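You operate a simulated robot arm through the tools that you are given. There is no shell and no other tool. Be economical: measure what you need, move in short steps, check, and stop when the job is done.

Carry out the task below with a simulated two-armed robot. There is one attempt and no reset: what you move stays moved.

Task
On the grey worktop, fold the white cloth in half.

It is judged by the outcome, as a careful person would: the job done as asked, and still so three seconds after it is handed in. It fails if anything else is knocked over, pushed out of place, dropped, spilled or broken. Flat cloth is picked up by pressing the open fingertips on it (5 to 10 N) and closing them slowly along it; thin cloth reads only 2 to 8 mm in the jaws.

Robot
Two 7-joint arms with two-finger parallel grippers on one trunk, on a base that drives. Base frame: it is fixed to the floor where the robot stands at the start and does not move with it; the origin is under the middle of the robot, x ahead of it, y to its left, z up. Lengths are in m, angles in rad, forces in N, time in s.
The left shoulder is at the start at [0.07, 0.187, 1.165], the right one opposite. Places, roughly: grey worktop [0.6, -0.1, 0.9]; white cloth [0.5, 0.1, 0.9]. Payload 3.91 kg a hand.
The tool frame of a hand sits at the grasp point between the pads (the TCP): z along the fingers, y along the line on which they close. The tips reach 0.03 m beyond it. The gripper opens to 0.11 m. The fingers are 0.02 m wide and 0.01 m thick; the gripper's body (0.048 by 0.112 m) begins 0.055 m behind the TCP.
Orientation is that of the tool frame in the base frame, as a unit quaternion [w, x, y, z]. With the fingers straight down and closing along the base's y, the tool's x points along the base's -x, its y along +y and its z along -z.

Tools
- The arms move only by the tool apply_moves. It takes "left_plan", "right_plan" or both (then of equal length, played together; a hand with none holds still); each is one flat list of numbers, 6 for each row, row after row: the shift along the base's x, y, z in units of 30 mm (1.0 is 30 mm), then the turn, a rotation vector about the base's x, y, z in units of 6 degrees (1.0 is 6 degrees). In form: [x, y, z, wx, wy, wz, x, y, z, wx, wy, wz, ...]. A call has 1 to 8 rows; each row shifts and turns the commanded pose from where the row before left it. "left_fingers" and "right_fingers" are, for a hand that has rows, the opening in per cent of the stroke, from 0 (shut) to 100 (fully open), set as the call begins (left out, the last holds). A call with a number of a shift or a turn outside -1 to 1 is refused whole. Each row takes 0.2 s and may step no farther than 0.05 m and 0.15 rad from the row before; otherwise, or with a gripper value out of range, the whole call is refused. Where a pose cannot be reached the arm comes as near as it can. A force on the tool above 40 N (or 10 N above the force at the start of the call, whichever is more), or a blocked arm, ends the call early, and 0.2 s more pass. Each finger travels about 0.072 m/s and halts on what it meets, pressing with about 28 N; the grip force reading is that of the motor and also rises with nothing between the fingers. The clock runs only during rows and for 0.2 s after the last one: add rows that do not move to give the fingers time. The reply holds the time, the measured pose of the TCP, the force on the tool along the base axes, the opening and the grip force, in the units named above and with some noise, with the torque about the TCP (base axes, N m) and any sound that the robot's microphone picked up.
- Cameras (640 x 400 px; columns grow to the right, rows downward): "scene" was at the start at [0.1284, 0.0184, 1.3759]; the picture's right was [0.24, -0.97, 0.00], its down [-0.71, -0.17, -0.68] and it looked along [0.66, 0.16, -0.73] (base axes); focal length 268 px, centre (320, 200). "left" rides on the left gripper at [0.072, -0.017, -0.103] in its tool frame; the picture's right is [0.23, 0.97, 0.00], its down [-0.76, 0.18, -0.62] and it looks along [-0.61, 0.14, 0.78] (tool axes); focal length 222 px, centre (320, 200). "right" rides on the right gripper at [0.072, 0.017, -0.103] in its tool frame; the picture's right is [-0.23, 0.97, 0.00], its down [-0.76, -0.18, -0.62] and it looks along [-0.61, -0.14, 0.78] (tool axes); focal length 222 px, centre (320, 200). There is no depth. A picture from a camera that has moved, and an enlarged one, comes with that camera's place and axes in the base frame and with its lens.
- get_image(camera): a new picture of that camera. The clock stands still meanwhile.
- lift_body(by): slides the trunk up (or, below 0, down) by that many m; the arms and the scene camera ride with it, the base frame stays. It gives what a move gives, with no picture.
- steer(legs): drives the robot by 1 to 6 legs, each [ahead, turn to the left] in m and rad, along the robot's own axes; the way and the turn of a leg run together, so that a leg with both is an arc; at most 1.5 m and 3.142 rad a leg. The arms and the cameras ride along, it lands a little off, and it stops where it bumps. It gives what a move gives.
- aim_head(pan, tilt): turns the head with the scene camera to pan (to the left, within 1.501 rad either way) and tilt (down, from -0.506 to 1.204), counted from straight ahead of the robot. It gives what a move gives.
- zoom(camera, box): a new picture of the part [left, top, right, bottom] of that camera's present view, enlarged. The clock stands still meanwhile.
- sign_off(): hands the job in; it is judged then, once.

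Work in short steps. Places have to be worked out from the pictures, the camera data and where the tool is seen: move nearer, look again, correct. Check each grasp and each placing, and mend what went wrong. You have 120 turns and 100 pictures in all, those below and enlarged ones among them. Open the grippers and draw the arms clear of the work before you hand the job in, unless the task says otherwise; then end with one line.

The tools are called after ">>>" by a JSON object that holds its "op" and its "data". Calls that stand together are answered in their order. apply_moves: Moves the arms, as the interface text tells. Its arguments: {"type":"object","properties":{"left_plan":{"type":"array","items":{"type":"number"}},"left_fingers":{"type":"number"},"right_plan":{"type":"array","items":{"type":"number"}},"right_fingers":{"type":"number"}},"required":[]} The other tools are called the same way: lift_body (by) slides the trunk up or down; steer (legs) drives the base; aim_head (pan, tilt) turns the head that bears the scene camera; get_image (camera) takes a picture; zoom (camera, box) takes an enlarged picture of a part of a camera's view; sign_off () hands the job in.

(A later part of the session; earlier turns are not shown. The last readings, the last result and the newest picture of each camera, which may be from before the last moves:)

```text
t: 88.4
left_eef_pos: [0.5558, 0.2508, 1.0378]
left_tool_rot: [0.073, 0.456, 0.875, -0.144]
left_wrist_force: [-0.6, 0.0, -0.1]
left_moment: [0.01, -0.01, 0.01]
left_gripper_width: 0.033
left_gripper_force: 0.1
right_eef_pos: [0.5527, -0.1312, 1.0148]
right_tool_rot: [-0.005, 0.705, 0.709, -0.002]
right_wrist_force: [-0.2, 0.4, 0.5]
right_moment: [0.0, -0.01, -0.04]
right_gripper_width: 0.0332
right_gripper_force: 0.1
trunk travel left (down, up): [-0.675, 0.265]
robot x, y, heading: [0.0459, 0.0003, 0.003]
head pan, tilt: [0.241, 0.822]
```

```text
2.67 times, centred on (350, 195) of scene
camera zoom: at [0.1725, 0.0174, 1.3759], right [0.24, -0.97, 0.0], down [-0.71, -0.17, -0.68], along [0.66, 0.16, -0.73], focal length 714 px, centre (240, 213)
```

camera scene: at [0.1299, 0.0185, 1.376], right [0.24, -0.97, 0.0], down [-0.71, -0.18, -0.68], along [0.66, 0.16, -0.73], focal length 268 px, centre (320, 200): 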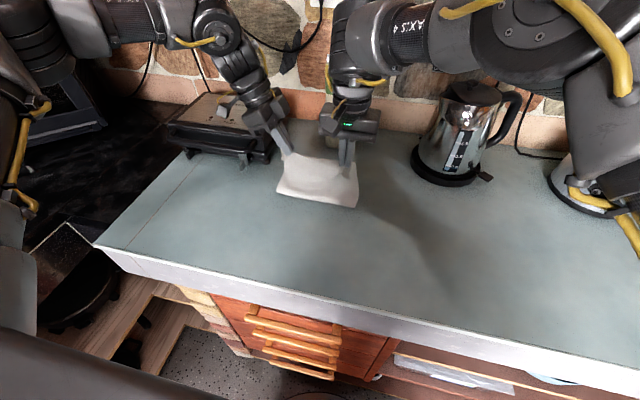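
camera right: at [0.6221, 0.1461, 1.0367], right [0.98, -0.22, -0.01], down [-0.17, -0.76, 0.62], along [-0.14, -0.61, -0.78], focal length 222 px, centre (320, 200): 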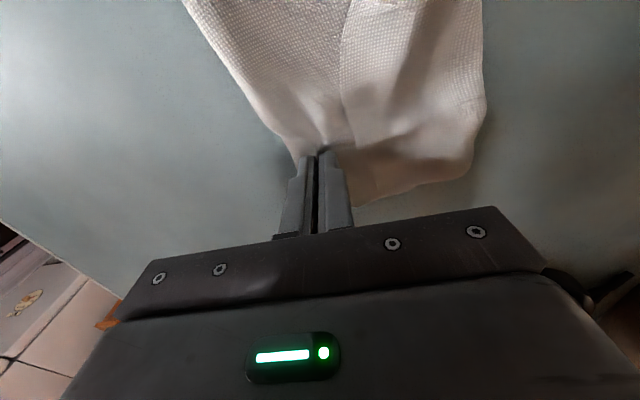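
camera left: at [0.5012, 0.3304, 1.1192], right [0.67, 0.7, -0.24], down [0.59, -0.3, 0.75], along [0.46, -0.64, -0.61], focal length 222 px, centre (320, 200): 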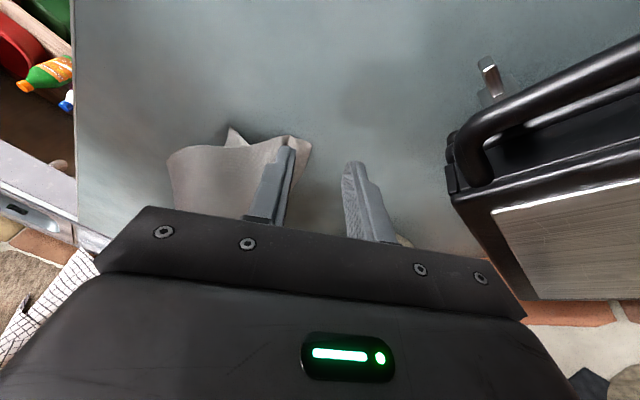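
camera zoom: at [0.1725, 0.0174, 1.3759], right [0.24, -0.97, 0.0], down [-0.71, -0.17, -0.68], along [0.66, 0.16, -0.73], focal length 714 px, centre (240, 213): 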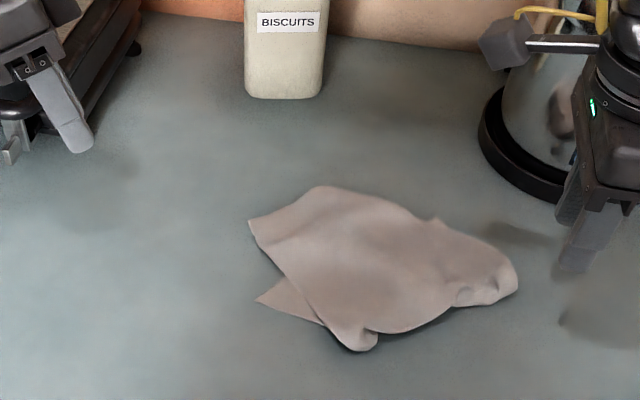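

The cloth now lies doubled with the far half on top, but twisted. Pinching the top layer's far edge in this folded state avoids the curl problem. I'll pinch it mid-edge with the right hand, lift it to see the lower half, and then re-lay it aligned.

>>> {"op": "apply_moves", "data": {"right_plan": [0.5, 0.9, 0, 0, 0, 0, 0.5, 0.9, 0, 0, 0, 0, 0.5, 0.9, -0.3, 0, 0, 0, 0.5, 0.9, -0.5, 0, 0, 0, 0.4, 0.9, -0.6, 0, 0, 0, 0, 0, -0.6, 0, 0, 0, 0, 0, 0, 0, 0, 0], "right_fingers": 22}}

>>> {"op": "get_image", "data": {"camera": "right"}}

```text
t: 90.0
left_eef_pos: [0.5546, 0.2503, 1.0365]
left_tool_rot: [0.073, 0.456, 0.875, -0.145]
left_wrist_force: [0.0, 0.0, 0.1]
left_moment: [-0.02, 0.02, 0.01]
left_gripper_width: 0.033
left_gripper_force: 0.1
right_eef_pos: [0.6236, 0.0047, 0.9546]
right_tool_rot: [-0.005, 0.705, 0.709, -0.001]
right_wrist_force: [-0.9, -0.4, -0.9]
right_moment: [-0.02, 0.01, -0.01]
right_gripper_width: 0.0244
right_gripper_force: 0.1
trunk travel left (down, up): [-0.675, 0.265]
robot x, y, heading: [0.0454, -0.0032, 0.005]
head pan, tilt: [0.241, 0.822]
```

```text
24 pictures are left
camera right: at [0.6414, 0.0775, 1.0586], right [0.98, -0.22, -0.01], down [-0.17, -0.76, 0.62], along [-0.14, -0.61, -0.78], focal length 222 px, centre (320, 200)
```

right: 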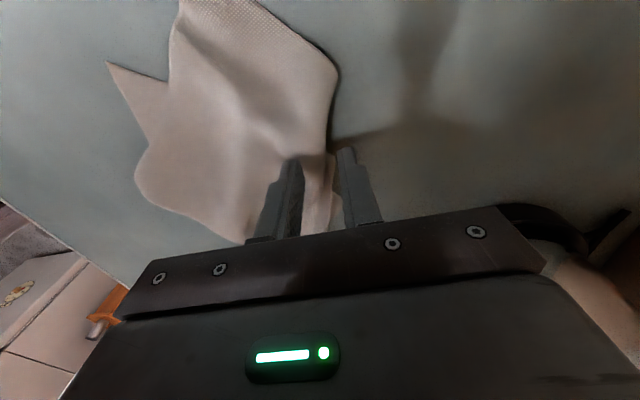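

The far finger is just off the edge, so I'm shifting 2 cm nearer and lowering to contact.

>>> {"op": "apply_moves", "data": {"right_plan": [-0.6, 0.1, 0, 0, 0, 0, 0, 0, -0.4, 0, 0, 0, 0, 0, -0.2, 0, 0, 0, 0, 0, 0, 0, 0, 0]}}

>>> {"op": "apply_moves", "data": {"right_plan": [0, 0, -0.1, 0, 0, 0, 0, 0, 0, 0, 0, 0], "right_fingers": 18}}

>>> {"op": "get_image", "data": {"camera": "right"}}

```text
t: 91.0
left_eef_pos: [0.5549, 0.2513, 1.0365]
left_tool_rot: [0.072, 0.456, 0.875, -0.146]
left_wrist_force: [-0.1, -0.6, 0.1]
left_moment: [0.01, 0.0, 0.02]
left_gripper_width: 0.0333
left_gripper_force: 0.0
right_eef_pos: [0.6062, 0.006, 0.9365]
right_tool_rot: [-0.005, 0.706, 0.708, -0.002]
right_wrist_force: [0.6, -0.8, 0.3]
right_moment: [0.01, 0.01, -0.01]
right_gripper_width: 0.0242
right_gripper_force: 0.0
trunk travel left (down, up): [-0.675, 0.265]
robot x, y, heading: [0.0407, 0.0022, 0.004]
head pan, tilt: [0.241, 0.822]
```

```text
t: 91.6
left_eef_pos: [0.5552, 0.2521, 1.0374]
left_tool_rot: [0.073, 0.456, 0.875, -0.146]
left_wrist_force: [0.4, 0.5, 0.6]
left_moment: [0.01, -0.02, 0.02]
left_gripper_width: 0.033
left_gripper_force: 0.1
right_eef_pos: [0.6053, 0.0071, 0.9338]
right_tool_rot: [-0.005, 0.705, 0.709, -0.002]
right_wrist_force: [-1.1, -0.6, 0.0]
right_moment: [0.03, -0.01, 0.0]
right_gripper_width: 0.0196
right_gripper_force: 0.0
trunk travel left (down, up): [-0.675, 0.265]
robot x, y, heading: [0.0433, -0.0036, 0.003]
head pan, tilt: [0.241, 0.822]
```

```text
23 pictures are left
camera right: at [0.6232, 0.0798, 1.0385], right [0.97, -0.22, -0.01], down [-0.17, -0.76, 0.62], along [-0.15, -0.6, -0.78], focal length 222 px, centre (320, 200)
```

right: 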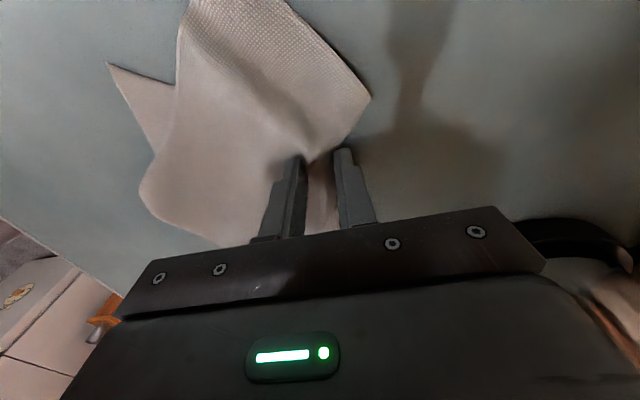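

The structure is ambiguous, so before pinching I'm backing the right hand off and taking one sharp close-up of the cloth.

>>> {"op": "apply_moves", "data": {"right_plan": [0, 0, 0.9, 0, 0, 0, 0, -0.5, 0.9, 0, 0, 0, -0.3, -1, 0.3, 0, 0, 0, -0.3, -1, 0, 0, 0, 0, -0.3, -1, 0, 0, 0, 0, -0.3, -1, 0, 0, 0, 0]}}

>>> {"op": "zoom", "data": {"camera": "scene", "box": [300, 170, 460, 270]}}

```text
t: 93.0
left_eef_pos: [0.5559, 0.2498, 1.0382]
left_tool_rot: [0.071, 0.457, 0.875, -0.144]
left_wrist_force: [-0.5, -0.4, -0.3]
left_moment: [0.0, -0.02, -0.03]
left_gripper_width: 0.033
left_gripper_force: 0.1
right_eef_pos: [0.5703, -0.1292, 0.9972]
right_tool_rot: [-0.004, 0.704, 0.71, 0.0]
right_wrist_force: [-0.3, 0.3, 0.0]
right_moment: [0.05, 0.0, 0.01]
right_gripper_width: 0.0195
right_gripper_force: 0.0
trunk travel left (down, up): [-0.675, 0.265]
robot x, y, heading: [0.043, -0.0004, 0.003]
head pan, tilt: [0.241, 0.822]
```

```text
4.00 times, centred on (380, 220) of scene
camera zoom: at [0.1728, 0.0165, 1.376], right [0.24, -0.97, 0.0], down [-0.71, -0.17, -0.68], along [0.66, 0.16, -0.73], focal length 1071 px, centre (80, 120)
```

zoom: 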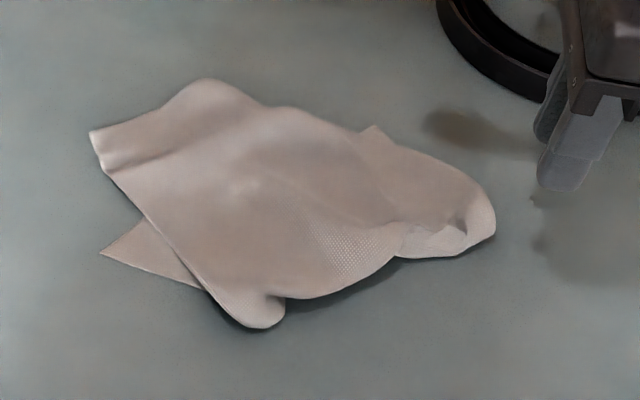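

A real lower-layer corner shows at about (0.51, 0.087). Pulling that corner toward the robot should draw the lower half out and open the cloth. I'm moving the right hand over that small triangle.

>>> {"op": "apply_moves", "data": {"right_plan": [-0.24, 0.94, 0.2, 0, 0, 0, -0.24, 0.94, 0, 0, 0, 0, -0.24, 0.94, 0, 0, 0, 0, -0.24, 0.94, 0, 0, 0, 0, -0.24, 0.94, 0, 0, 0, 0, -0.24, 0.94, -0.4, 0, 0, 0, -0.23, 0.93, -0.8, 0, 0, 0, 0, 0, -0.5, 0, 0, 0], "right_fingers": 16}}

>>> {"op": "get_image", "data": {"camera": "right"}}

```text
t: 94.8
left_eef_pos: [0.5559, 0.2502, 1.037]
left_tool_rot: [0.072, 0.456, 0.875, -0.144]
left_wrist_force: [0.0, -0.1, 0.8]
left_moment: [0.02, -0.02, 0.0]
left_gripper_width: 0.033
left_gripper_force: 0.0
right_eef_pos: [0.5202, 0.0689, 0.9525]
right_tool_rot: [-0.004, 0.705, 0.709, -0.002]
right_wrist_force: [-0.4, -0.5, 0.1]
right_moment: [0.02, 0.0, 0.0]
right_gripper_width: 0.0176
right_gripper_force: 0.0
trunk travel left (down, up): [-0.675, 0.265]
robot x, y, heading: [0.0436, -0.0046, 0.0]
head pan, tilt: [0.241, 0.822]
```

```text
21 pictures are left
camera right: at [0.5387, 0.1414, 1.0574], right [0.97, -0.22, -0.01], down [-0.17, -0.76, 0.62], along [-0.15, -0.6, -0.78], focal length 222 px, centre (320, 200)
```

right: 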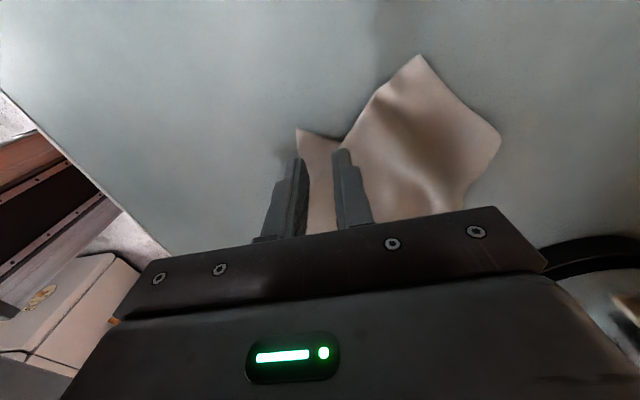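

The near finger is slightly off the corner piece, so I'm narrowing the opening, shifting 3 mm and lowering.

>>> {"op": "apply_moves", "data": {"right_plan": [0.1, 0.15, -0.3, 0, 0, 0, 0, 0, -0.3, 0, 0, 0, 0, 0, -0.08, 0, 0, 0, 0, 0, 0, 0, 0, 0], "right_fingers": 12}}

>>> {"op": "apply_moves", "data": {"right_plan": [0, 0, -0.06, 0, 0, 0, 0, 0, 0, 0, 0, 0]}}

```text
t: 95.8
left_eef_pos: [0.5552, 0.2505, 1.0357]
left_tool_rot: [0.072, 0.456, 0.875, -0.145]
left_wrist_force: [-0.5, 0.7, -1.0]
left_moment: [0.02, -0.01, 0.02]
left_gripper_width: 0.0335
left_gripper_force: 0.2
right_eef_pos: [0.524, 0.0728, 0.9316]
right_tool_rot: [-0.004, 0.705, 0.709, -0.002]
right_wrist_force: [0.1, 0.0, 1.2]
right_moment: [0.0, 0.0, 0.0]
right_gripper_width: 0.0135
right_gripper_force: 0.2
trunk travel left (down, up): [-0.675, 0.265]
robot x, y, heading: [0.0457, -0.0028, -0.0]
head pan, tilt: [0.241, 0.822]
```

```text
t: 96.4
left_eef_pos: [0.5546, 0.25, 1.0369]
left_tool_rot: [0.072, 0.457, 0.875, -0.145]
left_wrist_force: [-0.5, 0.3, 0.0]
left_moment: [0.04, 0.02, 0.0]
left_gripper_width: 0.0329
left_gripper_force: 0.0
right_eef_pos: [0.5218, 0.0734, 0.9318]
right_tool_rot: [-0.004, 0.706, 0.709, -0.001]
right_wrist_force: [1.3, -0.3, 12.6]
right_moment: [-0.09, -0.2, 0.0]
right_gripper_width: 0.0138
right_gripper_force: 0.3
trunk travel left (down, up): [-0.675, 0.265]
robot x, y, heading: [0.0461, -0.0024, 0.001]
head pan, tilt: [0.241, 0.822]
```

Contact is at 12 N, so I'm closing slowly and lifting a little to check.

>>> {"op": "apply_moves", "data": {"right_plan": [0, 0, 0, 0, 0, 0, 0, 0, 0, 0, 0, 0], "right_fingers": 6}}

>>> {"op": "apply_moves", "data": {"right_plan": [0, 0, 0, 0, 0, 0, 0, 0, 0, 0, 0, 0], "right_fingers": 0}}

>>> {"op": "apply_moves", "data": {"right_plan": [-0.4, 0.1, 0.35, 0, 0, 0, -0.4, 0.1, 0.2, 0, 0, 0, -0.4, 0.1, 0, 0, 0, 0, 0, 0, 0, 0, 0, 0]}}

>>> {"op": "zoom", "data": {"camera": "scene", "box": [260, 150, 460, 275]}}

```text
t: 97.0
left_eef_pos: [0.5527, 0.2509, 1.037]
left_tool_rot: [0.073, 0.456, 0.875, -0.144]
left_wrist_force: [0.9, 0.3, -0.2]
left_moment: [0.04, 0.01, 0.02]
left_gripper_width: 0.033
left_gripper_force: 0.0
right_eef_pos: [0.5207, 0.074, 0.9312]
right_tool_rot: [-0.004, 0.704, 0.71, -0.001]
right_wrist_force: [-2.6, -0.2, 16.6]
right_moment: [-0.11, -0.09, -0.03]
right_gripper_width: 0.0053
right_gripper_force: 0.1
trunk travel left (down, up): [-0.675, 0.265]
robot x, y, heading: [0.0449, -0.0014, -0.0]
head pan, tilt: [0.241, 0.822]
```

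```text
t: 97.6
left_eef_pos: [0.554, 0.25, 1.0375]
left_tool_rot: [0.072, 0.456, 0.875, -0.144]
left_wrist_force: [-0.2, -0.4, 0.2]
left_moment: [0.03, 0.04, 0.02]
left_gripper_width: 0.0332
left_gripper_force: 0.0
right_eef_pos: [0.5217, 0.0734, 0.9317]
right_tool_rot: [-0.004, 0.706, 0.708, -0.001]
right_wrist_force: [3.1, -0.1, 18.4]
right_moment: [-0.15, -0.19, 0.05]
right_gripper_width: 0.0001
right_gripper_force: 27.7
trunk travel left (down, up): [-0.675, 0.265]
robot x, y, heading: [0.045, 0.0013, 0.006]
head pan, tilt: [0.241, 0.822]
```

```text
t: 98.6
left_eef_pos: [0.5554, 0.2519, 1.0376]
left_tool_rot: [0.072, 0.456, 0.875, -0.145]
left_wrist_force: [1.0, 0.8, 0.7]
left_moment: [-0.03, -0.03, 0.01]
left_gripper_width: 0.033
left_gripper_force: 0.0
right_eef_pos: [0.4876, 0.083, 0.9462]
right_tool_rot: [-0.005, 0.705, 0.709, -0.002]
right_wrist_force: [-0.2, 0.0, 0.5]
right_moment: [0.0, -0.02, 0.01]
right_gripper_width: 0.0001
right_gripper_force: 28.0
trunk travel left (down, up): [-0.675, 0.265]
robot x, y, heading: [0.0439, 0.0008, 0.001]
head pan, tilt: [0.241, 0.822]
```

```text
3.20 times, centred on (360, 212) of scene
camera zoom: at [0.1731, 0.0188, 1.3759], right [0.24, -0.97, 0.0], down [-0.71, -0.18, -0.68], along [0.66, 0.16, -0.73], focal length 857 px, centre (192, 160)
```

zoom: 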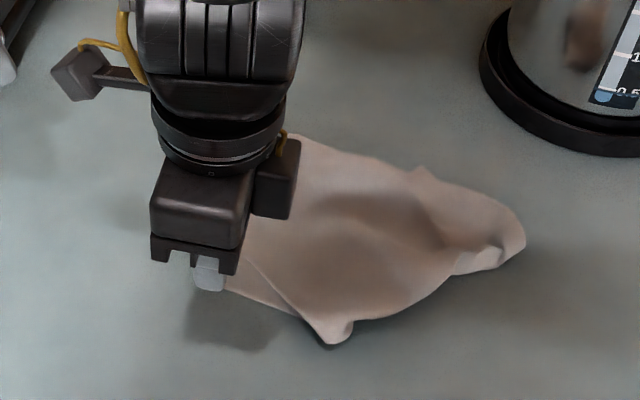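

The pinch missed with so narrow an opening. I'm trying a press-drag instead: closed fingertips on the lower-layer corner at about 10 N, dragged toward the robot to slide that half out.

>>> {"op": "apply_moves", "data": {"right_plan": [0.5, -0.2, 0.3, 0, 0, 0, 0.47, -0.25, 0, 0, 0, 0, 0, 0, -0.5, 0, 0, 0, 0, 0, -0.25, 0, 0, 0, 0, 0, 0, 0, 0, 0]}}

>>> {"op": "apply_moves", "data": {"right_plan": [0, 0, -0.05, 0, 0, 0, 0, 0, 0, 0, 0, 0]}}

```text
t: 99.8
left_eef_pos: [0.5549, 0.2511, 1.0366]
left_tool_rot: [0.072, 0.457, 0.875, -0.145]
left_wrist_force: [-0.4, 0.3, -0.2]
left_moment: [0.02, 0.01, -0.01]
left_gripper_width: 0.033
left_gripper_force: 0.0
right_eef_pos: [0.5169, 0.069, 0.9329]
right_tool_rot: [-0.004, 0.705, 0.709, -0.002]
right_wrist_force: [-0.9, -0.2, -0.1]
right_moment: [0.0, 0.01, 0.02]
right_gripper_width: 0.0001
right_gripper_force: 27.7
trunk travel left (down, up): [-0.675, 0.265]
robot x, y, heading: [0.045, -0.0008, 0.003]
head pan, tilt: [0.241, 0.822]
```

```text
t: 100.4
left_eef_pos: [0.5558, 0.2512, 1.0373]
left_tool_rot: [0.072, 0.457, 0.875, -0.145]
left_wrist_force: [0.1, 0.1, 0.6]
left_moment: [0.02, -0.01, 0.02]
left_gripper_width: 0.0328
left_gripper_force: 0.0
right_eef_pos: [0.5174, 0.0701, 0.9317]
right_tool_rot: [-0.005, 0.705, 0.709, -0.002]
right_wrist_force: [1.1, -0.6, 5.7]
right_moment: [-0.02, -0.06, 0.03]
right_gripper_width: 0.0
right_gripper_force: 27.7
trunk travel left (down, up): [-0.675, 0.265]
robot x, y, heading: [0.0475, -0.0008, 0.005]
head pan, tilt: [0.241, 0.822]
```

>>> {"op": "apply_moves", "data": {"right_plan": [0, 0, -0.02, 0, 0, 0, -0.4, 0.1, 0, 0, 0, 0, -0.5, 0.1, 0, 0, 0, 0, -0.5, 0.1, 0, 0, 0, 0, -0.5, 0.1, 0, 0, 0, 0, -0.5, 0.1, 0, 0, 0, 0, -0.5, 0.1, 0, 0, 0, 0, 0, 0, 0, 0, 0, 0]}}

>>> {"op": "zoom", "data": {"camera": "scene", "box": [260, 150, 460, 275]}}

```text
t: 102.2
left_eef_pos: [0.5551, 0.251, 1.0376]
left_tool_rot: [0.073, 0.456, 0.875, -0.145]
left_wrist_force: [0.9, 1.0, -0.8]
left_moment: [0.0, 0.02, -0.02]
left_gripper_width: 0.033
left_gripper_force: 0.1
right_eef_pos: [0.43, 0.087, 0.9307]
right_tool_rot: [-0.004, 0.705, 0.709, -0.002]
right_wrist_force: [2.1, -0.5, 13.7]
right_moment: [-0.06, -0.15, 0.03]
right_gripper_width: 0.0
right_gripper_force: 27.5
trunk travel left (down, up): [-0.675, 0.265]
robot x, y, heading: [0.0473, 0.0009, 0.003]
head pan, tilt: [0.241, 0.822]
```

```text
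3.20 times, centred on (360, 212) of scene
camera zoom: at [0.1724, 0.0183, 1.376], right [0.24, -0.97, 0.0], down [-0.71, -0.18, -0.68], along [0.66, 0.16, -0.73], focal length 857 px, centre (192, 160)
```

zoom: 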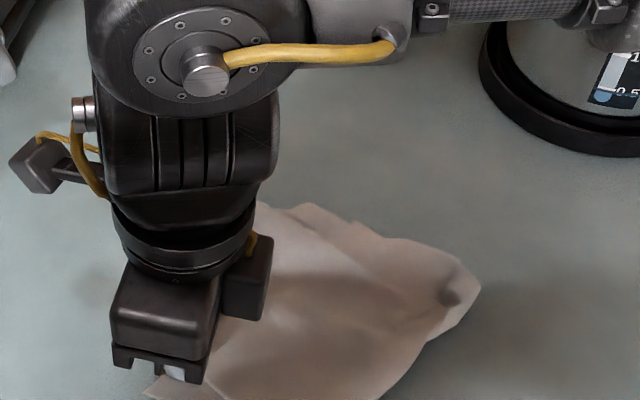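

Press-drag works well, and the cloth was drawn out and is flattening. I'm lifting the right hand away to see the result.

>>> {"op": "apply_moves", "data": {"right_plan": [0, 0, 0.9, 0, 0, 0, 0, -0.8, 0.9, 0, 0, 0, 0, -1, 0.5, 0, 0, 0, 0, -1, 0, 0, 0, 0, 0, -1, 0, 0, 0, 0, 0, -1, 0, 0, 0, 0, 0, -1, 0, 0, 0, 0, 0, -1, 0, 0, 0, 0]}}

>>> {"op": "zoom", "data": {"camera": "scene", "box": [240, 150, 480, 300]}}

```text
t: 104.0
left_eef_pos: [0.5547, 0.2491, 1.0379]
left_tool_rot: [0.072, 0.456, 0.875, -0.144]
left_wrist_force: [-0.2, 0.1, 0.1]
left_moment: [-0.02, -0.01, -0.02]
left_gripper_width: 0.0332
left_gripper_force: 0.1
right_eef_pos: [0.4288, -0.1185, 0.9998]
right_tool_rot: [-0.006, 0.705, 0.71, -0.002]
right_wrist_force: [0.1, -0.2, 0.2]
right_moment: [0.06, -0.01, -0.01]
right_gripper_width: 0.0001
right_gripper_force: 28.2
trunk travel left (down, up): [-0.675, 0.265]
robot x, y, heading: [0.0409, 0.0009, 0.005]
head pan, tilt: [0.241, 0.822]
```

```text
2.67 times, centred on (360, 225) of scene
camera zoom: at [0.1729, 0.0166, 1.3759], right [0.24, -0.97, 0.0], down [-0.71, -0.17, -0.68], along [0.66, 0.16, -0.73], focal length 714 px, centre (213, 133)
```

zoom: 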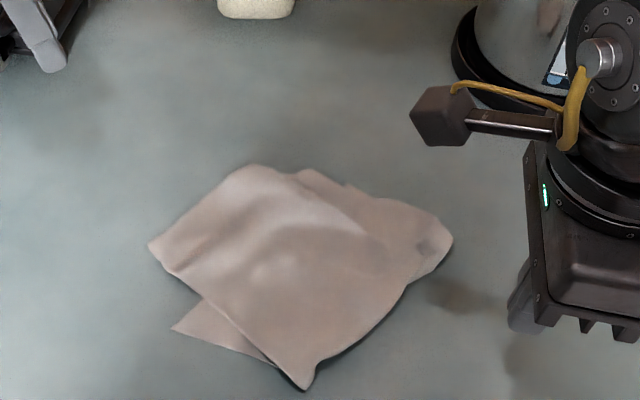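

The cloth is doubled to roughly half size, with its fold edge running diagonally along the near-right side and the layers misaligned. Press-drag moves it as a unit, so I'll rotate it until the fold edge runs left–right. Then I'll pick that fold line up with both hands so the halves hang true. First I'm pressing near the right end of the fold.

>>> {"op": "apply_moves", "data": {"right_plan": [0.7, 0.4, 0, 0, 0, 0, 0.7, 0.4, 0, 0, 0, 0, 0.7, 0.4, -0.4, 0, 0, 0, 0.65, 0.3, -0.8, 0, 0, 0, 0, 0, -0.6, 0, 0, 0, 0, 0, -0.2, 0, 0, 0, 0, 0, 0, 0, 0, 0]}}

>>> {"op": "apply_moves", "data": {"right_plan": [0, 0, -0.15, 0, 0, 0, 0, 0, 0, 0, 0, 0]}}

```text
t: 105.6
left_eef_pos: [0.5545, 0.2518, 1.036]
left_tool_rot: [0.072, 0.456, 0.875, -0.144]
left_wrist_force: [0.9, -0.1, -0.1]
left_moment: [-0.03, -0.02, -0.03]
left_gripper_width: 0.0333
left_gripper_force: 0.0
right_eef_pos: [0.5117, -0.0715, 0.94]
right_tool_rot: [-0.005, 0.706, 0.708, -0.001]
right_wrist_force: [0.2, -0.4, 0.9]
right_moment: [-0.02, -0.01, -0.02]
right_gripper_width: 0.0
right_gripper_force: 28.2
trunk travel left (down, up): [-0.675, 0.265]
robot x, y, heading: [0.046, 0.0007, 0.003]
head pan, tilt: [0.241, 0.822]
```

```text
t: 106.2
left_eef_pos: [0.5551, 0.2512, 1.0365]
left_tool_rot: [0.073, 0.456, 0.875, -0.145]
left_wrist_force: [-0.2, 1.1, 0.9]
left_moment: [-0.01, 0.0, -0.01]
left_gripper_width: 0.0328
left_gripper_force: 0.1
right_eef_pos: [0.5108, -0.0703, 0.9348]
right_tool_rot: [-0.004, 0.705, 0.709, -0.002]
right_wrist_force: [0.2, 0.4, 1.4]
right_moment: [0.02, -0.03, 0.01]
right_gripper_width: 0.0
right_gripper_force: 27.7
trunk travel left (down, up): [-0.675, 0.265]
robot x, y, heading: [0.0472, -0.0004, -0.003]
head pan, tilt: [0.241, 0.822]
```

>>> {"op": "apply_moves", "data": {"right_plan": [0, 0, -0.13, 0, 0, 0, -0.3, 0.05, 0, 0, 0, 0, -0.5, 0.1, 0, 0, 0, 0, -0.5, 0.1, 0, 0, 0, 0, -0.5, 0.15, 0, 0, 0, 0, -0.5, 0.2, 0, 0, 0, 0, -0.5, 0.2, 0, 0, 0, 0, 0, 0, 0, 0, 0, 0]}}

>>> {"op": "zoom", "data": {"camera": "scene", "box": [240, 150, 480, 300]}}

```text
t: 108.0
left_eef_pos: [0.5559, 0.2507, 1.0372]
left_tool_rot: [0.072, 0.456, 0.875, -0.144]
left_wrist_force: [-0.2, -0.4, 0.2]
left_moment: [0.0, 0.0, 0.0]
left_gripper_width: 0.0332
left_gripper_force: 0.1
right_eef_pos: [0.4257, -0.0476, 0.9332]
right_tool_rot: [-0.005, 0.705, 0.709, -0.001]
right_wrist_force: [-0.1, 0.3, 2.3]
right_moment: [0.02, 0.02, -0.04]
right_gripper_width: 0.0001
right_gripper_force: 28.1
trunk travel left (down, up): [-0.675, 0.265]
robot x, y, heading: [0.0448, -0.0052, 0.002]
head pan, tilt: [0.241, 0.822]
```

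```text
2.67 times, centred on (360, 225) of scene
camera zoom: at [0.1733, 0.0184, 1.3759], right [0.24, -0.97, 0.0], down [-0.71, -0.18, -0.68], along [0.66, 0.16, -0.73], focal length 714 px, centre (213, 133)
```

zoom: 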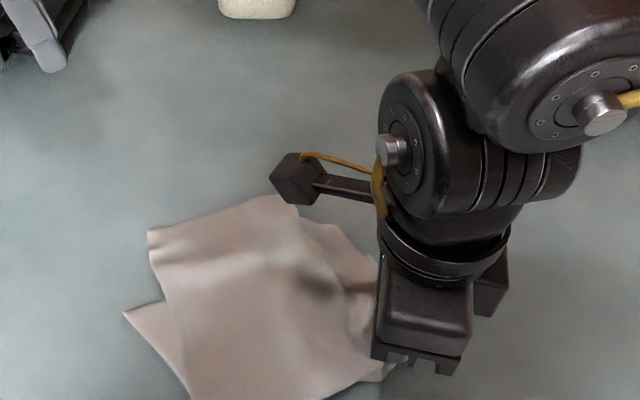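

The cloth rotated well. I'm lifting, moving to its centre, and pressing to drag it left and away from the table edge.

>>> {"op": "apply_moves", "data": {"right_plan": [0, 0, 0.8, 0, 0, 0, 0.4, 0.8, 0.2, 0, 0, 0, 0.4, 0.8, 0, 0, 0, 0, 0.1, 0.8, 0, 0, 0, 0, 0, 0.6, 0, 0, 0, 0, 0, 0, -0.7, 0, 0, 0, 0, 0, -0.3, 0, 0, 0, 0, 0, 0, 0, 0, 0]}}

>>> {"op": "apply_moves", "data": {"right_plan": [0, 0, -0.1, 0, 0, 0, 0, 0, 0, 0, 0, 0]}}

```text
t: 109.8
left_eef_pos: [0.5554, 0.2501, 1.0362]
left_tool_rot: [0.073, 0.456, 0.875, -0.145]
left_wrist_force: [0.1, 0.1, 0.3]
left_moment: [0.02, 0.0, -0.02]
left_gripper_width: 0.0331
left_gripper_force: 0.1
right_eef_pos: [0.4552, 0.0425, 0.9324]
right_tool_rot: [-0.004, 0.705, 0.709, -0.002]
right_wrist_force: [-0.6, -0.8, 0.5]
right_moment: [0.02, -0.01, 0.02]
right_gripper_width: 0.0002
right_gripper_force: 28.6
trunk travel left (down, up): [-0.675, 0.265]
robot x, y, heading: [0.0441, 0.0009, -0.001]
head pan, tilt: [0.241, 0.822]
```

```text
t: 110.4
left_eef_pos: [0.554, 0.2502, 1.0377]
left_tool_rot: [0.073, 0.456, 0.875, -0.144]
left_wrist_force: [0.0, 0.8, 0.5]
left_moment: [0.03, -0.01, 0.0]
left_gripper_width: 0.0331
left_gripper_force: 0.0
right_eef_pos: [0.4549, 0.0431, 0.9318]
right_tool_rot: [-0.003, 0.706, 0.708, 0.0]
right_wrist_force: [6.2, -1.0, 36.1]
right_moment: [-0.11, -0.38, 0.02]
right_gripper_width: 0.0
right_gripper_force: 27.5
trunk travel left (down, up): [-0.675, 0.265]
robot x, y, heading: [0.0464, -0.0053, 0.002]
head pan, tilt: [0.241, 0.822]
```

That's too hard, so I'm easing up and dragging left and forward. The left hand rises at the same time for clearance.

>>> {"op": "apply_moves", "data": {"left_plan": [0, 0.3, 1, 0, 0, 0, 0, 0.3, 1, 0, 0, 0, 0, 0.3, 1, 0, 0, 0, 0, 0, 0, 0, 0, 0, 0, 0, 0, 0, 0, 0, 0, 0, 0, 0, 0, 0, 0, 0, 0, 0, 0, 0, 0, 0, 0, 0, 0, 0], "right_plan": [0, 0, 0.045, 0, 0, 0, 0.3, 0.4, 0, 0, 0, 0, 0.4, 0.5, 0, 0, 0, 0, 0.4, 0.5, 0, 0, 0, 0, 0.4, 0.5, 0, 0, 0, 0, 0.4, 0.5, 0, 0, 0, 0, 0.3, 0.4, 0, 0, 0, 0, 0, 0, 0, 0, 0, 0]}}

>>> {"op": "apply_moves", "data": {"right_plan": [0, 0, 0.8, 0, 0, 0, -0.3, -1, 0.8, 0, 0, 0, -0.3, -1, 0, 0, 0, 0, -0.3, -1, 0, 0, 0, 0, -0.3, -1, 0, 0, 0, 0, -0.3, -1, 0, 0, 0, 0, 0, -1, 0, 0, 0, 0, 0, -1, 0, 0, 0, 0]}}

>>> {"op": "zoom", "data": {"camera": "scene", "box": [220, 150, 460, 300]}}

```text
t: 112.2
left_eef_pos: [0.5538, 0.2762, 1.1277]
left_tool_rot: [0.074, 0.456, 0.875, -0.144]
left_wrist_force: [0.4, -0.4, 0.9]
left_moment: [-0.01, 0.0, -0.01]
left_gripper_width: 0.033
left_gripper_force: 0.1
right_eef_pos: [0.519, 0.126, 0.9305]
right_tool_rot: [-0.004, 0.704, 0.71, 0.0]
right_wrist_force: [-2.9, -2.2, 19.3]
right_moment: [-0.05, -0.03, -0.02]
right_gripper_width: 0.0
right_gripper_force: 28.2
trunk travel left (down, up): [-0.675, 0.265]
robot x, y, heading: [0.0462, -0.0029, 0.001]
head pan, tilt: [0.241, 0.822]
```

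```text
t: 114.0
left_eef_pos: [0.5552, 0.2758, 1.1275]
left_tool_rot: [0.071, 0.457, 0.875, -0.145]
left_wrist_force: [-0.5, -1.2, 0.0]
left_moment: [-0.02, -0.02, 0.0]
left_gripper_width: 0.033
left_gripper_force: 0.1
right_eef_pos: [0.4745, -0.0865, 0.977]
right_tool_rot: [-0.005, 0.705, 0.71, -0.001]
right_wrist_force: [0.6, -1.1, -0.5]
right_moment: [0.03, 0.0, 0.01]
right_gripper_width: 0.0
right_gripper_force: 28.1
trunk travel left (down, up): [-0.675, 0.265]
robot x, y, heading: [0.0439, -0.0032, -0.002]
head pan, tilt: [0.241, 0.822]
```

```text
2.67 times, centred on (340, 225) of scene
camera zoom: at [0.1731, 0.0166, 1.3759], right [0.24, -0.97, 0.0], down [-0.71, -0.17, -0.68], along [0.66, 0.16, -0.73], focal length 714 px, centre (267, 133)
```

zoom: 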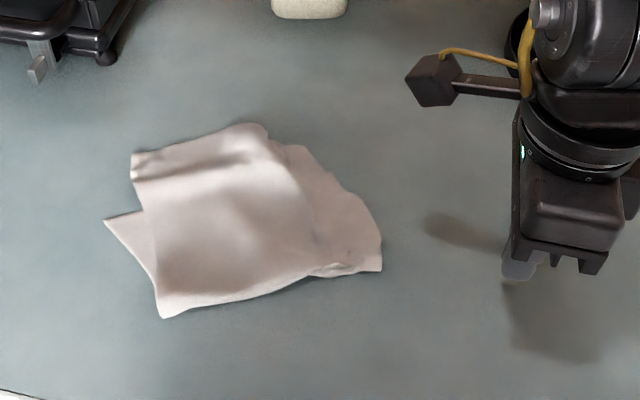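

The cloth is doubled with its fold edge from about (0.405, 0.15) to (0.48, 0.0), close to the layout I could grasp at the start. I'll use both hands to press-drag it left and square up the fold edge, then pick up the fold line with both hands so the halves hang aligned.

>>> {"op": "apply_moves", "data": {"left_plan": [-0.3, -0.35, -0.8, 0, 0, 0, -0.3, -0.35, -0.8, 0, 0, 0, -0.3, -0.35, -0.9, 0, 0, 0, -0.3, -0.35, -0.9, 0, 0, 0, -0.3, -0.35, -0.95, 0, 0, 0, -0.2, -0.3, -0.95, 0, 0, 0, 0, 0, -0.3, 0, 0, 0, 0, 0, 0, 0, 0, 0], "right_plan": [0, 0.8, 0, 0, 0, 0, 0, 0.8, 0, 0, 0, 0, -0.1, 0.8, 0, 0, 0, 0, 0, 0.8, -0.3, 0, 0, 0, 0, 0, -0.4, 0, 0, 0, 0, 0, -0.4, 0, 0, 0, 0, 0, -0.1, 0, 0, 0, 0, 0, 0, 0, 0, 0], "left_fingers": 0}}

```text
t: 115.8
left_eef_pos: [0.5025, 0.2165, 0.9573]
left_tool_rot: [0.072, 0.456, 0.875, -0.145]
left_wrist_force: [0.4, 0.0, 0.7]
left_moment: [-0.01, 0.0, -0.02]
left_gripper_width: 0.0
left_gripper_force: 27.9
right_eef_pos: [0.4725, 0.0111, 0.9423]
right_tool_rot: [-0.005, 0.705, 0.709, -0.002]
right_wrist_force: [0.4, -0.4, 0.0]
right_moment: [-0.02, -0.06, 0.03]
right_gripper_width: 0.0
right_gripper_force: 28.1
trunk travel left (down, up): [-0.675, 0.265]
robot x, y, heading: [0.043, -0.0027, 0.001]
head pan, tilt: [0.241, 0.822]
```

>>> {"op": "apply_moves", "data": {"left_plan": [0, 0, -0.4, 0, 0, 0, 0, 0, -0.28, 0, 0, 0, 0, 0, 0, 0, 0, 0], "right_plan": [0, 0, -0.15, 0, 0, 0, 0, 0, -0.12, 0, 0, 0, 0, 0, 0, 0, 0, 0]}}

```text
t: 116.6
left_eef_pos: [0.5056, 0.2176, 0.9382]
left_tool_rot: [0.072, 0.457, 0.875, -0.145]
left_wrist_force: [-0.4, 0.6, 0.2]
left_moment: [-0.01, -0.01, -0.01]
left_gripper_width: 0.0
left_gripper_force: 28.3
right_eef_pos: [0.473, 0.012, 0.9334]
right_tool_rot: [-0.004, 0.706, 0.709, -0.002]
right_wrist_force: [0.0, 0.0, 0.5]
right_moment: [0.02, -0.01, 0.0]
right_gripper_width: 0.0
right_gripper_force: 27.5
trunk travel left (down, up): [-0.675, 0.265]
robot x, y, heading: [0.0408, -0.0009, 0.003]
head pan, tilt: [0.241, 0.822]
```

>>> {"op": "apply_moves", "data": {"left_plan": [0, 0, -0.16, 0, 0, 0, 0, 0, 0, 0, 0, 0], "right_plan": [0, 0, -0.09, 0, 0, 0, 0, 0, 0, 0, 0, 0]}}

```text
t: 117.2
left_eef_pos: [0.504, 0.2166, 0.9345]
left_tool_rot: [0.072, 0.456, 0.875, -0.144]
left_wrist_force: [0.0, 1.4, 0.3]
left_moment: [0.02, 0.03, 0.01]
left_gripper_width: 0.0
left_gripper_force: 27.8
right_eef_pos: [0.4729, 0.0127, 0.9316]
right_tool_rot: [-0.005, 0.705, 0.709, -0.002]
right_wrist_force: [0.9, -1.1, 10.4]
right_moment: [-0.01, -0.15, 0.0]
right_gripper_width: 0.0
right_gripper_force: 28.0
trunk travel left (down, up): [-0.675, 0.265]
robot x, y, heading: [0.0449, -0.0047, -0.003]
head pan, tilt: [0.241, 0.822]
```

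Now I'm dragging: left outward (+y), right toward the robot and left.

>>> {"op": "apply_moves", "data": {"left_plan": [0, 0, -0.08, 0, 0, 0, 0, 0.2, -0.01, 0, 0, 0, 0, 0.3, 0, 0, 0, 0, 0, 0.35, 0, 0, 0, 0, 0, 0.4, 0, 0, 0, 0, 0, 0.4, 0, 0, 0, 0, 0, 0.35, 0, 0, 0, 0, 0, 0, 0, 0, 0, 0], "right_plan": [0, 0, 0, 0, 0, 0, -0.3, 0.15, 0, 0, 0, 0, -0.45, 0.25, 0, 0, 0, 0, -0.45, 0.3, 0, 0, 0, 0, -0.45, 0.35, 0, 0, 0, 0, -0.45, 0.35, 0, 0, 0, 0, -0.3, 0.3, 0, 0, 0, 0, 0, 0, 0, 0, 0, 0]}}

>>> {"op": "apply_moves", "data": {"left_plan": [0, 0, 0.8, 0, 0, 0, 0.3, 0.5, 1, 0, 0, 0, 0.3, 0.5, 1, 0, 0, 0, 0.3, 0.3, 0.8, 0, 0, 0, 0, 0, 0, 0, 0, 0, 0, 0, 0, 0, 0, 0], "right_plan": [0, 0, 0.8, 0, 0, 0, 0, -0.8, 0.8, 0, 0, 0, 0, -1, 0, 0, 0, 0, 0, -1, 0, 0, 0, 0, 0, -1, 0, 0, 0, 0, 0, -1, 0, 0, 0, 0]}}

>>> {"op": "zoom", "data": {"camera": "scene", "box": [220, 150, 460, 300]}}

```text
t: 119.0
left_eef_pos: [0.5044, 0.2735, 0.9326]
left_tool_rot: [0.073, 0.457, 0.875, -0.143]
left_wrist_force: [0.6, -14.6, 19.6]
left_moment: [-0.41, -0.07, -0.05]
left_gripper_width: 0.0
left_gripper_force: 28.3
right_eef_pos: [0.3993, 0.0615, 0.9329]
right_tool_rot: [-0.005, 0.705, 0.709, 0.0]
right_wrist_force: [0.3, 0.1, 0.0]
right_moment: [-0.02, 0.01, 0.01]
right_gripper_width: 0.0
right_gripper_force: 28.0
trunk travel left (down, up): [-0.675, 0.265]
robot x, y, heading: [0.0434, 0.0001, 0.003]
head pan, tilt: [0.241, 0.822]
```

```text
t: 120.4
left_eef_pos: [0.5331, 0.3143, 1.0386]
left_tool_rot: [0.071, 0.456, 0.875, -0.145]
left_wrist_force: [-0.1, 0.2, -0.4]
left_moment: [0.01, 0.02, -0.02]
left_gripper_width: 0.0
left_gripper_force: 28.3
right_eef_pos: [0.4013, -0.0817, 0.98]
right_tool_rot: [-0.005, 0.705, 0.71, -0.002]
right_wrist_force: [0.2, -0.2, -0.1]
right_moment: [0.03, -0.03, -0.01]
right_gripper_width: 0.0
right_gripper_force: 28.0
trunk travel left (down, up): [-0.675, 0.265]
robot x, y, heading: [0.0474, 0.0009, 0.007]
head pan, tilt: [0.241, 0.822]
```

```text
2.67 times, centred on (340, 225) of scene
camera zoom: at [0.1731, 0.0173, 1.3759], right [0.24, -0.97, 0.0], down [-0.71, -0.17, -0.68], along [0.66, 0.16, -0.73], focal length 714 px, centre (267, 133)
```

zoom: 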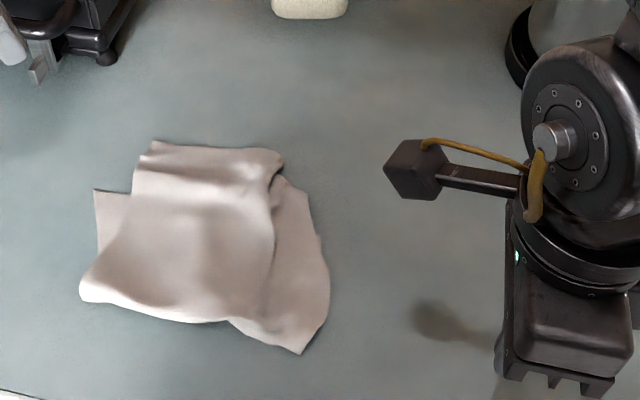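

The layout is good now: the fold edge runs almost straight from (0.411, 0.221) to (0.403, 0.049). I'm driving back to the stance that worked before, then turning the left gripper to close along x.

>>> {"op": "steer", "data": {"legs": [[-0.16, 0]]}}

>>> {"op": "apply_moves", "data": {"left_plan": [0.2, 0, 0, 0, -0.31, -0.92, 0.2, 0, 0, 0, -0.31, -0.92, 0.3, -0.4, 0, 0, -0.31, -0.92, 0.3, -0.6, 0, 0, -0.31, -0.92, 0.3, -0.6, 0, 0, -0.31, -0.92, 0.3, -0.6, -0.4, 0, -0.31, -0.92, 0.2, -0.6, -0.8, -0.9, 0, 0, 0, -0.6, -0.8, 0, 0, 0], "right_plan": [0.75, 0.5, 0, 0, 0, 0, 0.75, 0.6, 0, 0, 0, 0, 0.75, 0.7, 0, 0, 0, 0, 0.75, 0.7, 0, 0, 0, 0, 0.75, 0.7, 0, 0, 0, 0, 0.75, 0.7, 0, 0, 0, 0, 0.75, 0.7, 0, 0, 0, 0, 0.75, 0.6, -0.5, 0, 0, 0], "left_fingers": 22, "right_fingers": 22}}

>>> {"op": "get_image", "data": {"camera": "right"}}

>>> {"op": "get_image", "data": {"camera": "left"}}

```text
t: 121.8
left_eef_pos: [0.3768, 0.3112, 1.0378]
left_tool_rot: [0.071, 0.457, 0.875, -0.144]
left_wrist_force: [0.7, 0.4, 0.0]
left_moment: [-0.02, -0.01, -0.02]
left_gripper_width: 0.0001
left_gripper_force: 27.8
right_eef_pos: [0.2437, -0.0817, 0.9803]
right_tool_rot: [-0.004, 0.707, 0.707, -0.001]
right_wrist_force: [-0.2, 0.4, -0.3]
right_moment: [-0.04, -0.03, -0.02]
right_gripper_width: 0.0
right_gripper_force: 28.6
trunk travel left (down, up): [-0.675, 0.265]
robot x, y, heading: [-0.1178, -0.0017, -0.002]
head pan, tilt: [0.241, 0.822]
```

```text
t: 123.7
left_eef_pos: [0.4283, 0.2131, 0.9795]
left_tool_rot: [0.144, 0.693, 0.691, -0.149]
left_wrist_force: [-0.5, 0.1, -1.0]
left_moment: [0.04, -0.01, -0.05]
left_gripper_width: 0.0241
left_gripper_force: 0.0
right_eef_pos: [0.4246, 0.0752, 0.9625]
right_tool_rot: [-0.004, 0.706, 0.708, -0.003]
right_wrist_force: [0.2, 0.2, -1.0]
right_moment: [0.02, 0.02, 0.03]
right_gripper_width: 0.0237
right_gripper_force: 0.0
trunk travel left (down, up): [-0.675, 0.265]
robot x, y, heading: [-0.1154, -0.004, -0.006]
head pan, tilt: [0.241, 0.822]
```

```text
14 pictures are left
camera right: at [0.4411, 0.1486, 1.0677], right [0.97, -0.22, -0.01], down [-0.17, -0.76, 0.62], along [-0.15, -0.61, -0.78], focal length 222 px, centre (320, 200)
```

right: 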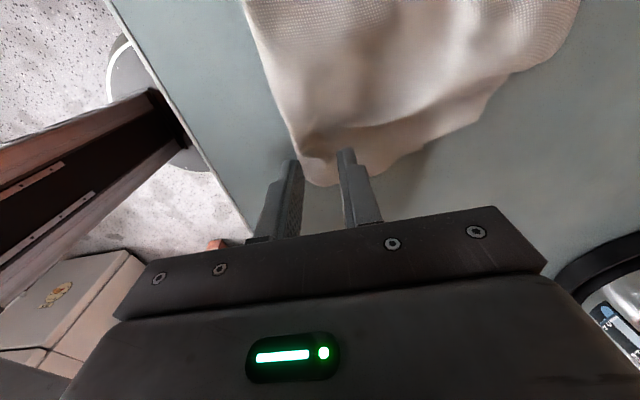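

```text
13 pictures are left
camera left: at [0.4123, 0.3203, 1.0443], right [0.97, 0.2, -0.1], down [0.18, -0.44, 0.88], along [0.13, -0.87, -0.47], focal length 222 px, centre (320, 200)
```

left: 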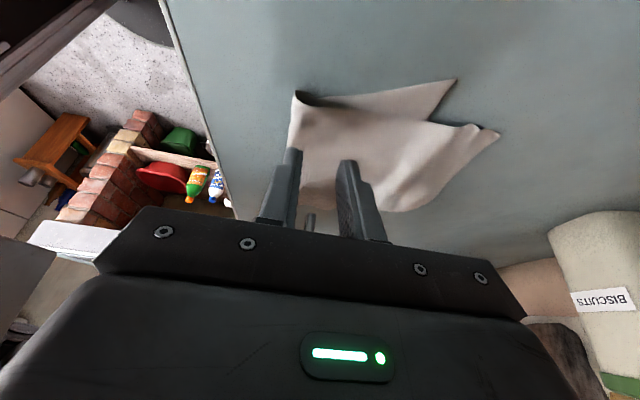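

Both hands sit right at the fold edge. I'm shifting 7 mm onto the cloth and lowering near contact.

>>> {"op": "apply_moves", "data": {"left_plan": [0.25, -0.1, -0.5, 0, 0, 0, 0, 0, -0.5, 0, 0, 0, 0, 0, -0.35, 0, 0, 0, 0, 0, 0, 0, 0, 0], "right_plan": [0.2, 0.3, -0.3, 0, 0, 0, 0, 0, -0.3, 0, 0, 0, 0, 0, -0.3, 0, 0, 0, 0, 0, 0, 0, 0, 0]}}

>>> {"op": "apply_moves", "data": {"left_plan": [0, 0, -0.15, 0, 0, 0, 0, 0, 0, 0, 0, 0], "right_plan": [0, 0, -0.12, 0, 0, 0, 0, 0, 0, 0, 0, 0]}}

```text
t: 124.7
left_eef_pos: [0.4372, 0.2082, 0.9392]
left_tool_rot: [0.144, 0.693, 0.691, -0.147]
left_wrist_force: [-0.2, 0.4, -0.2]
left_moment: [-0.02, 0.0, 0.04]
left_gripper_width: 0.0241
left_gripper_force: 0.0
right_eef_pos: [0.4281, 0.0827, 0.9376]
right_tool_rot: [-0.004, 0.706, 0.708, -0.002]
right_wrist_force: [-0.9, -1.0, 0.2]
right_moment: [0.0, 0.01, -0.04]
right_gripper_width: 0.0243
right_gripper_force: 0.1
trunk travel left (down, up): [-0.675, 0.265]
robot x, y, heading: [-0.1129, -0.0011, 0.001]
head pan, tilt: [0.241, 0.822]
```

```text
t: 125.2
left_eef_pos: [0.4363, 0.2072, 0.935]
left_tool_rot: [0.144, 0.693, 0.691, -0.148]
left_wrist_force: [0.5, 0.4, -1.1]
left_moment: [0.01, -0.02, -0.01]
left_gripper_width: 0.024
left_gripper_force: 0.1
right_eef_pos: [0.4281, 0.0816, 0.9334]
right_tool_rot: [-0.005, 0.706, 0.708, -0.002]
right_wrist_force: [0.0, -0.9, 0.5]
right_moment: [-0.04, 0.03, -0.01]
right_gripper_width: 0.0244
right_gripper_force: 0.2
trunk travel left (down, up): [-0.675, 0.265]
robot x, y, heading: [-0.1148, -0.0062, 0.0]
head pan, tilt: [0.241, 0.822]
```

>>> {"op": "apply_moves", "data": {"left_plan": [0, 0, -0.1, 0, 0, 0, 0, 0, 0, 0, 0, 0], "right_plan": [0, 0, -0.09, 0, 0, 0, 0, 0, 0, 0, 0, 0]}}

```text
t: 125.8
left_eef_pos: [0.4365, 0.2065, 0.9333]
left_tool_rot: [0.145, 0.693, 0.691, -0.146]
left_wrist_force: [0.6, 1.4, 11.9]
left_moment: [-0.01, -0.03, -0.03]
left_gripper_width: 0.0242
left_gripper_force: 0.1
right_eef_pos: [0.4287, 0.0824, 0.932]
right_tool_rot: [-0.004, 0.706, 0.708, -0.001]
right_wrist_force: [0.3, 0.0, 2.7]
right_moment: [-0.01, 0.05, 0.01]
right_gripper_width: 0.0243
right_gripper_force: 0.1
trunk travel left (down, up): [-0.675, 0.265]
robot x, y, heading: [-0.1093, -0.0003, -0.002]
head pan, tilt: [0.241, 0.822]
```

Left is at 12 N and right at 3 N. I'm adding a little press on the right and closing both slowly.

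>>> {"op": "apply_moves", "data": {"left_plan": [0, 0, 0, 0, 0, 0, 0, 0, 0, 0, 0, 0], "right_plan": [0, 0, -0.03, 0, 0, 0, 0, 0, 0, 0, 0, 0], "left_fingers": 17, "right_fingers": 17}}

>>> {"op": "apply_moves", "data": {"left_plan": [0, 0, 0, 0, 0, 0, 0, 0, 0, 0, 0, 0], "right_plan": [0, 0, 0, 0, 0, 0, 0, 0, 0, 0, 0, 0], "left_fingers": 10, "right_fingers": 10}}

>>> {"op": "apply_moves", "data": {"left_plan": [0, 0, 0, 0, 0, 0, 0, 0, 0, 0, 0, 0], "right_plan": [0, 0, 0, 0, 0, 0, 0, 0, 0, 0, 0, 0], "left_fingers": 0, "right_fingers": 0}}

```text
t: 126.5
left_eef_pos: [0.4346, 0.2087, 0.9323]
left_tool_rot: [0.145, 0.693, 0.691, -0.147]
left_wrist_force: [3.1, 0.1, 14.3]
left_moment: [-0.04, -0.05, 0.01]
left_gripper_width: 0.0189
left_gripper_force: 0.2
right_eef_pos: [0.4266, 0.0821, 0.9317]
right_tool_rot: [-0.004, 0.706, 0.708, 0.0]
right_wrist_force: [1.5, 1.1, 11.2]
right_moment: [0.03, 0.1, -0.01]
right_gripper_width: 0.018
right_gripper_force: 0.0
trunk travel left (down, up): [-0.675, 0.265]
robot x, y, heading: [-0.1127, 0.0023, 0.001]
head pan, tilt: [0.241, 0.822]
```

```text
t: 127.0
left_eef_pos: [0.4354, 0.2076, 0.9326]
left_tool_rot: [0.145, 0.694, 0.69, -0.146]
left_wrist_force: [-1.1, 0.3, 15.8]
left_moment: [-0.05, 0.08, 0.02]
left_gripper_width: 0.0101
left_gripper_force: 0.2
right_eef_pos: [0.4264, 0.083, 0.9316]
right_tool_rot: [-0.002, 0.707, 0.708, -0.001]
right_wrist_force: [1.1, 0.6, 9.5]
right_moment: [0.01, 0.07, 0.0]
right_gripper_width: 0.0102
right_gripper_force: 0.1
trunk travel left (down, up): [-0.675, 0.265]
robot x, y, heading: [-0.1159, 0.0004, -0.001]
head pan, tilt: [0.241, 0.822]
```

```text
t: 127.7
left_eef_pos: [0.4339, 0.2075, 0.9339]
left_tool_rot: [0.144, 0.693, 0.691, -0.146]
left_wrist_force: [-2.0, -0.7, 16.2]
left_moment: [-0.07, 0.06, 0.01]
left_gripper_width: 0.0021
left_gripper_force: 28.3
right_eef_pos: [0.4254, 0.0832, 0.9316]
right_tool_rot: [-0.003, 0.706, 0.708, -0.002]
right_wrist_force: [-1.1, -0.1, 10.5]
right_moment: [0.05, 0.1, 0.0]
right_gripper_width: 0.0015
right_gripper_force: 28.4
trunk travel left (down, up): [-0.675, 0.265]
robot x, y, heading: [-0.1092, 0.0007, 0.001]
head pan, tilt: [0.241, 0.822]
```

Both hands hold. I'm lifting straight up, spreading slightly, so both halves hang freely.

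>>> {"op": "apply_moves", "data": {"left_plan": [0.1, 0.02, 0.6, 0, 0, 0, 0.1, 0.02, 0.75, 0, 0, 0, 0.1, 0.02, 0.75, 0, 0, 0, 0.1, 0.02, 0.75, 0, 0, 0, 0.1, 0.02, 0.75, 0, 0, 0, 0.1, 0.02, 0.75, 0, 0, 0, 0.1, 0.02, 0.75, 0, 0, 0, 0, 0, 0, 0, 0, 0], "right_plan": [0.1, -0.02, 0.6, 0, 0, 0, 0.1, -0.02, 0.75, 0, 0, 0, 0.1, -0.02, 0.75, 0, 0, 0, 0.1, -0.02, 0.75, 0, 0, 0, 0.1, -0.02, 0.75, 0, 0, 0, 0.1, -0.02, 0.75, 0, 0, 0, 0.1, -0.02, 0.75, 0, 0, 0, 0, 0, 0, 0, 0, 0]}}

>>> {"op": "zoom", "data": {"camera": "scene", "box": [220, 100, 460, 250]}}

```text
t: 129.4
left_eef_pos: [0.4582, 0.2107, 1.0845]
left_tool_rot: [0.144, 0.694, 0.69, -0.149]
left_wrist_force: [-0.2, -7.2, 0.1]
left_moment: [-0.22, 0.01, 0.04]
left_gripper_width: 0.0021
left_gripper_force: 27.8
right_eef_pos: [0.4531, 0.0719, 1.0823]
right_tool_rot: [-0.01, 0.711, 0.703, -0.001]
right_wrist_force: [1.1, 7.2, 0.0]
right_moment: [0.19, -0.01, 0.02]
right_gripper_width: 0.0018
right_gripper_force: 28.2
trunk travel left (down, up): [-0.675, 0.265]
robot x, y, heading: [-0.1158, -0.0018, -0.004]
head pan, tilt: [0.241, 0.822]
```

```text
2.67 times, centred on (340, 175) of scene
camera zoom: at [0.0146, 0.0183, 1.3758], right [0.24, -0.97, 0.0], down [-0.71, -0.17, -0.68], along [0.66, 0.16, -0.73], focal length 714 px, centre (267, 267)
```

zoom: 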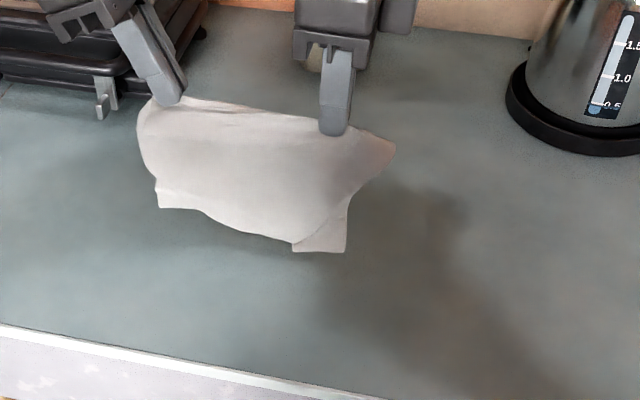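

Excellent: the fold line is taut and both halves hang doubled below it. I'm driving forward to get room, then I'll lay it by alternately backing and lowering, so the halves trail flat toward +x.

>>> {"op": "steer", "data": {"legs": [[0.09, 0]]}}

>>> {"op": "apply_moves", "data": {"left_plan": [-0.3, -0.05, -0.2, 0, 0, 0, -0.3, -0.05, -0.3, 0, 0, 0, -0.3, 0, -0.4, 0, 0, 0, 0, 0, 0, 0, 0, 0], "right_plan": [-0.3, 0.05, -0.2, 0, 0, 0, -0.3, 0.05, -0.3, 0, 0, 0, -0.3, 0, -0.4, 0, 0, 0, 0, 0, 0, 0, 0, 0]}}

>>> {"op": "zoom", "data": {"camera": "scene", "box": [220, 100, 460, 250]}}

```text
t: 130.6
left_eef_pos: [0.5395, 0.2123, 1.0904]
left_tool_rot: [0.148, 0.693, 0.69, -0.144]
left_wrist_force: [-0.9, -2.9, 0.5]
left_moment: [-0.15, -0.06, 0.05]
left_gripper_width: 0.0022
left_gripper_force: 28.4
right_eef_pos: [0.5337, 0.0768, 1.0983]
right_tool_rot: [-0.006, 0.709, 0.705, 0.01]
right_wrist_force: [-1.5, 4.6, 0.8]
right_moment: [0.09, -0.05, 0.0]
right_gripper_width: 0.0016
right_gripper_force: 27.8
trunk travel left (down, up): [-0.675, 0.265]
robot x, y, heading: [-0.0225, -0.002, -0.001]
head pan, tilt: [0.241, 0.822]
```

```text
t: 131.6
left_eef_pos: [0.5182, 0.2074, 1.0585]
left_tool_rot: [0.145, 0.692, 0.692, -0.146]
left_wrist_force: [-0.6, -0.4, 1.1]
left_moment: [-0.01, -0.03, -0.02]
left_gripper_width: 0.0021
left_gripper_force: 28.1
right_eef_pos: [0.5171, 0.0807, 1.0663]
right_tool_rot: [-0.01, 0.709, 0.705, 0.008]
right_wrist_force: [0.7, -0.7, 0.6]
right_moment: [0.04, -0.04, 0.04]
right_gripper_width: 0.0019
right_gripper_force: 28.5
trunk travel left (down, up): [-0.675, 0.265]
robot x, y, heading: [-0.0231, -0.0014, -0.0]
head pan, tilt: [0.241, 0.822]
```

```text
2.67 times, centred on (340, 175) of scene
camera zoom: at [0.1036, 0.0185, 1.376], right [0.24, -0.97, 0.0], down [-0.71, -0.17, -0.68], along [0.66, 0.16, -0.73], focal length 714 px, centre (267, 267)
```

zoom: 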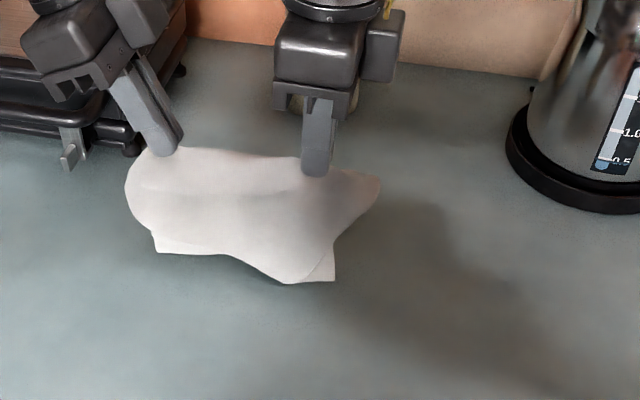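

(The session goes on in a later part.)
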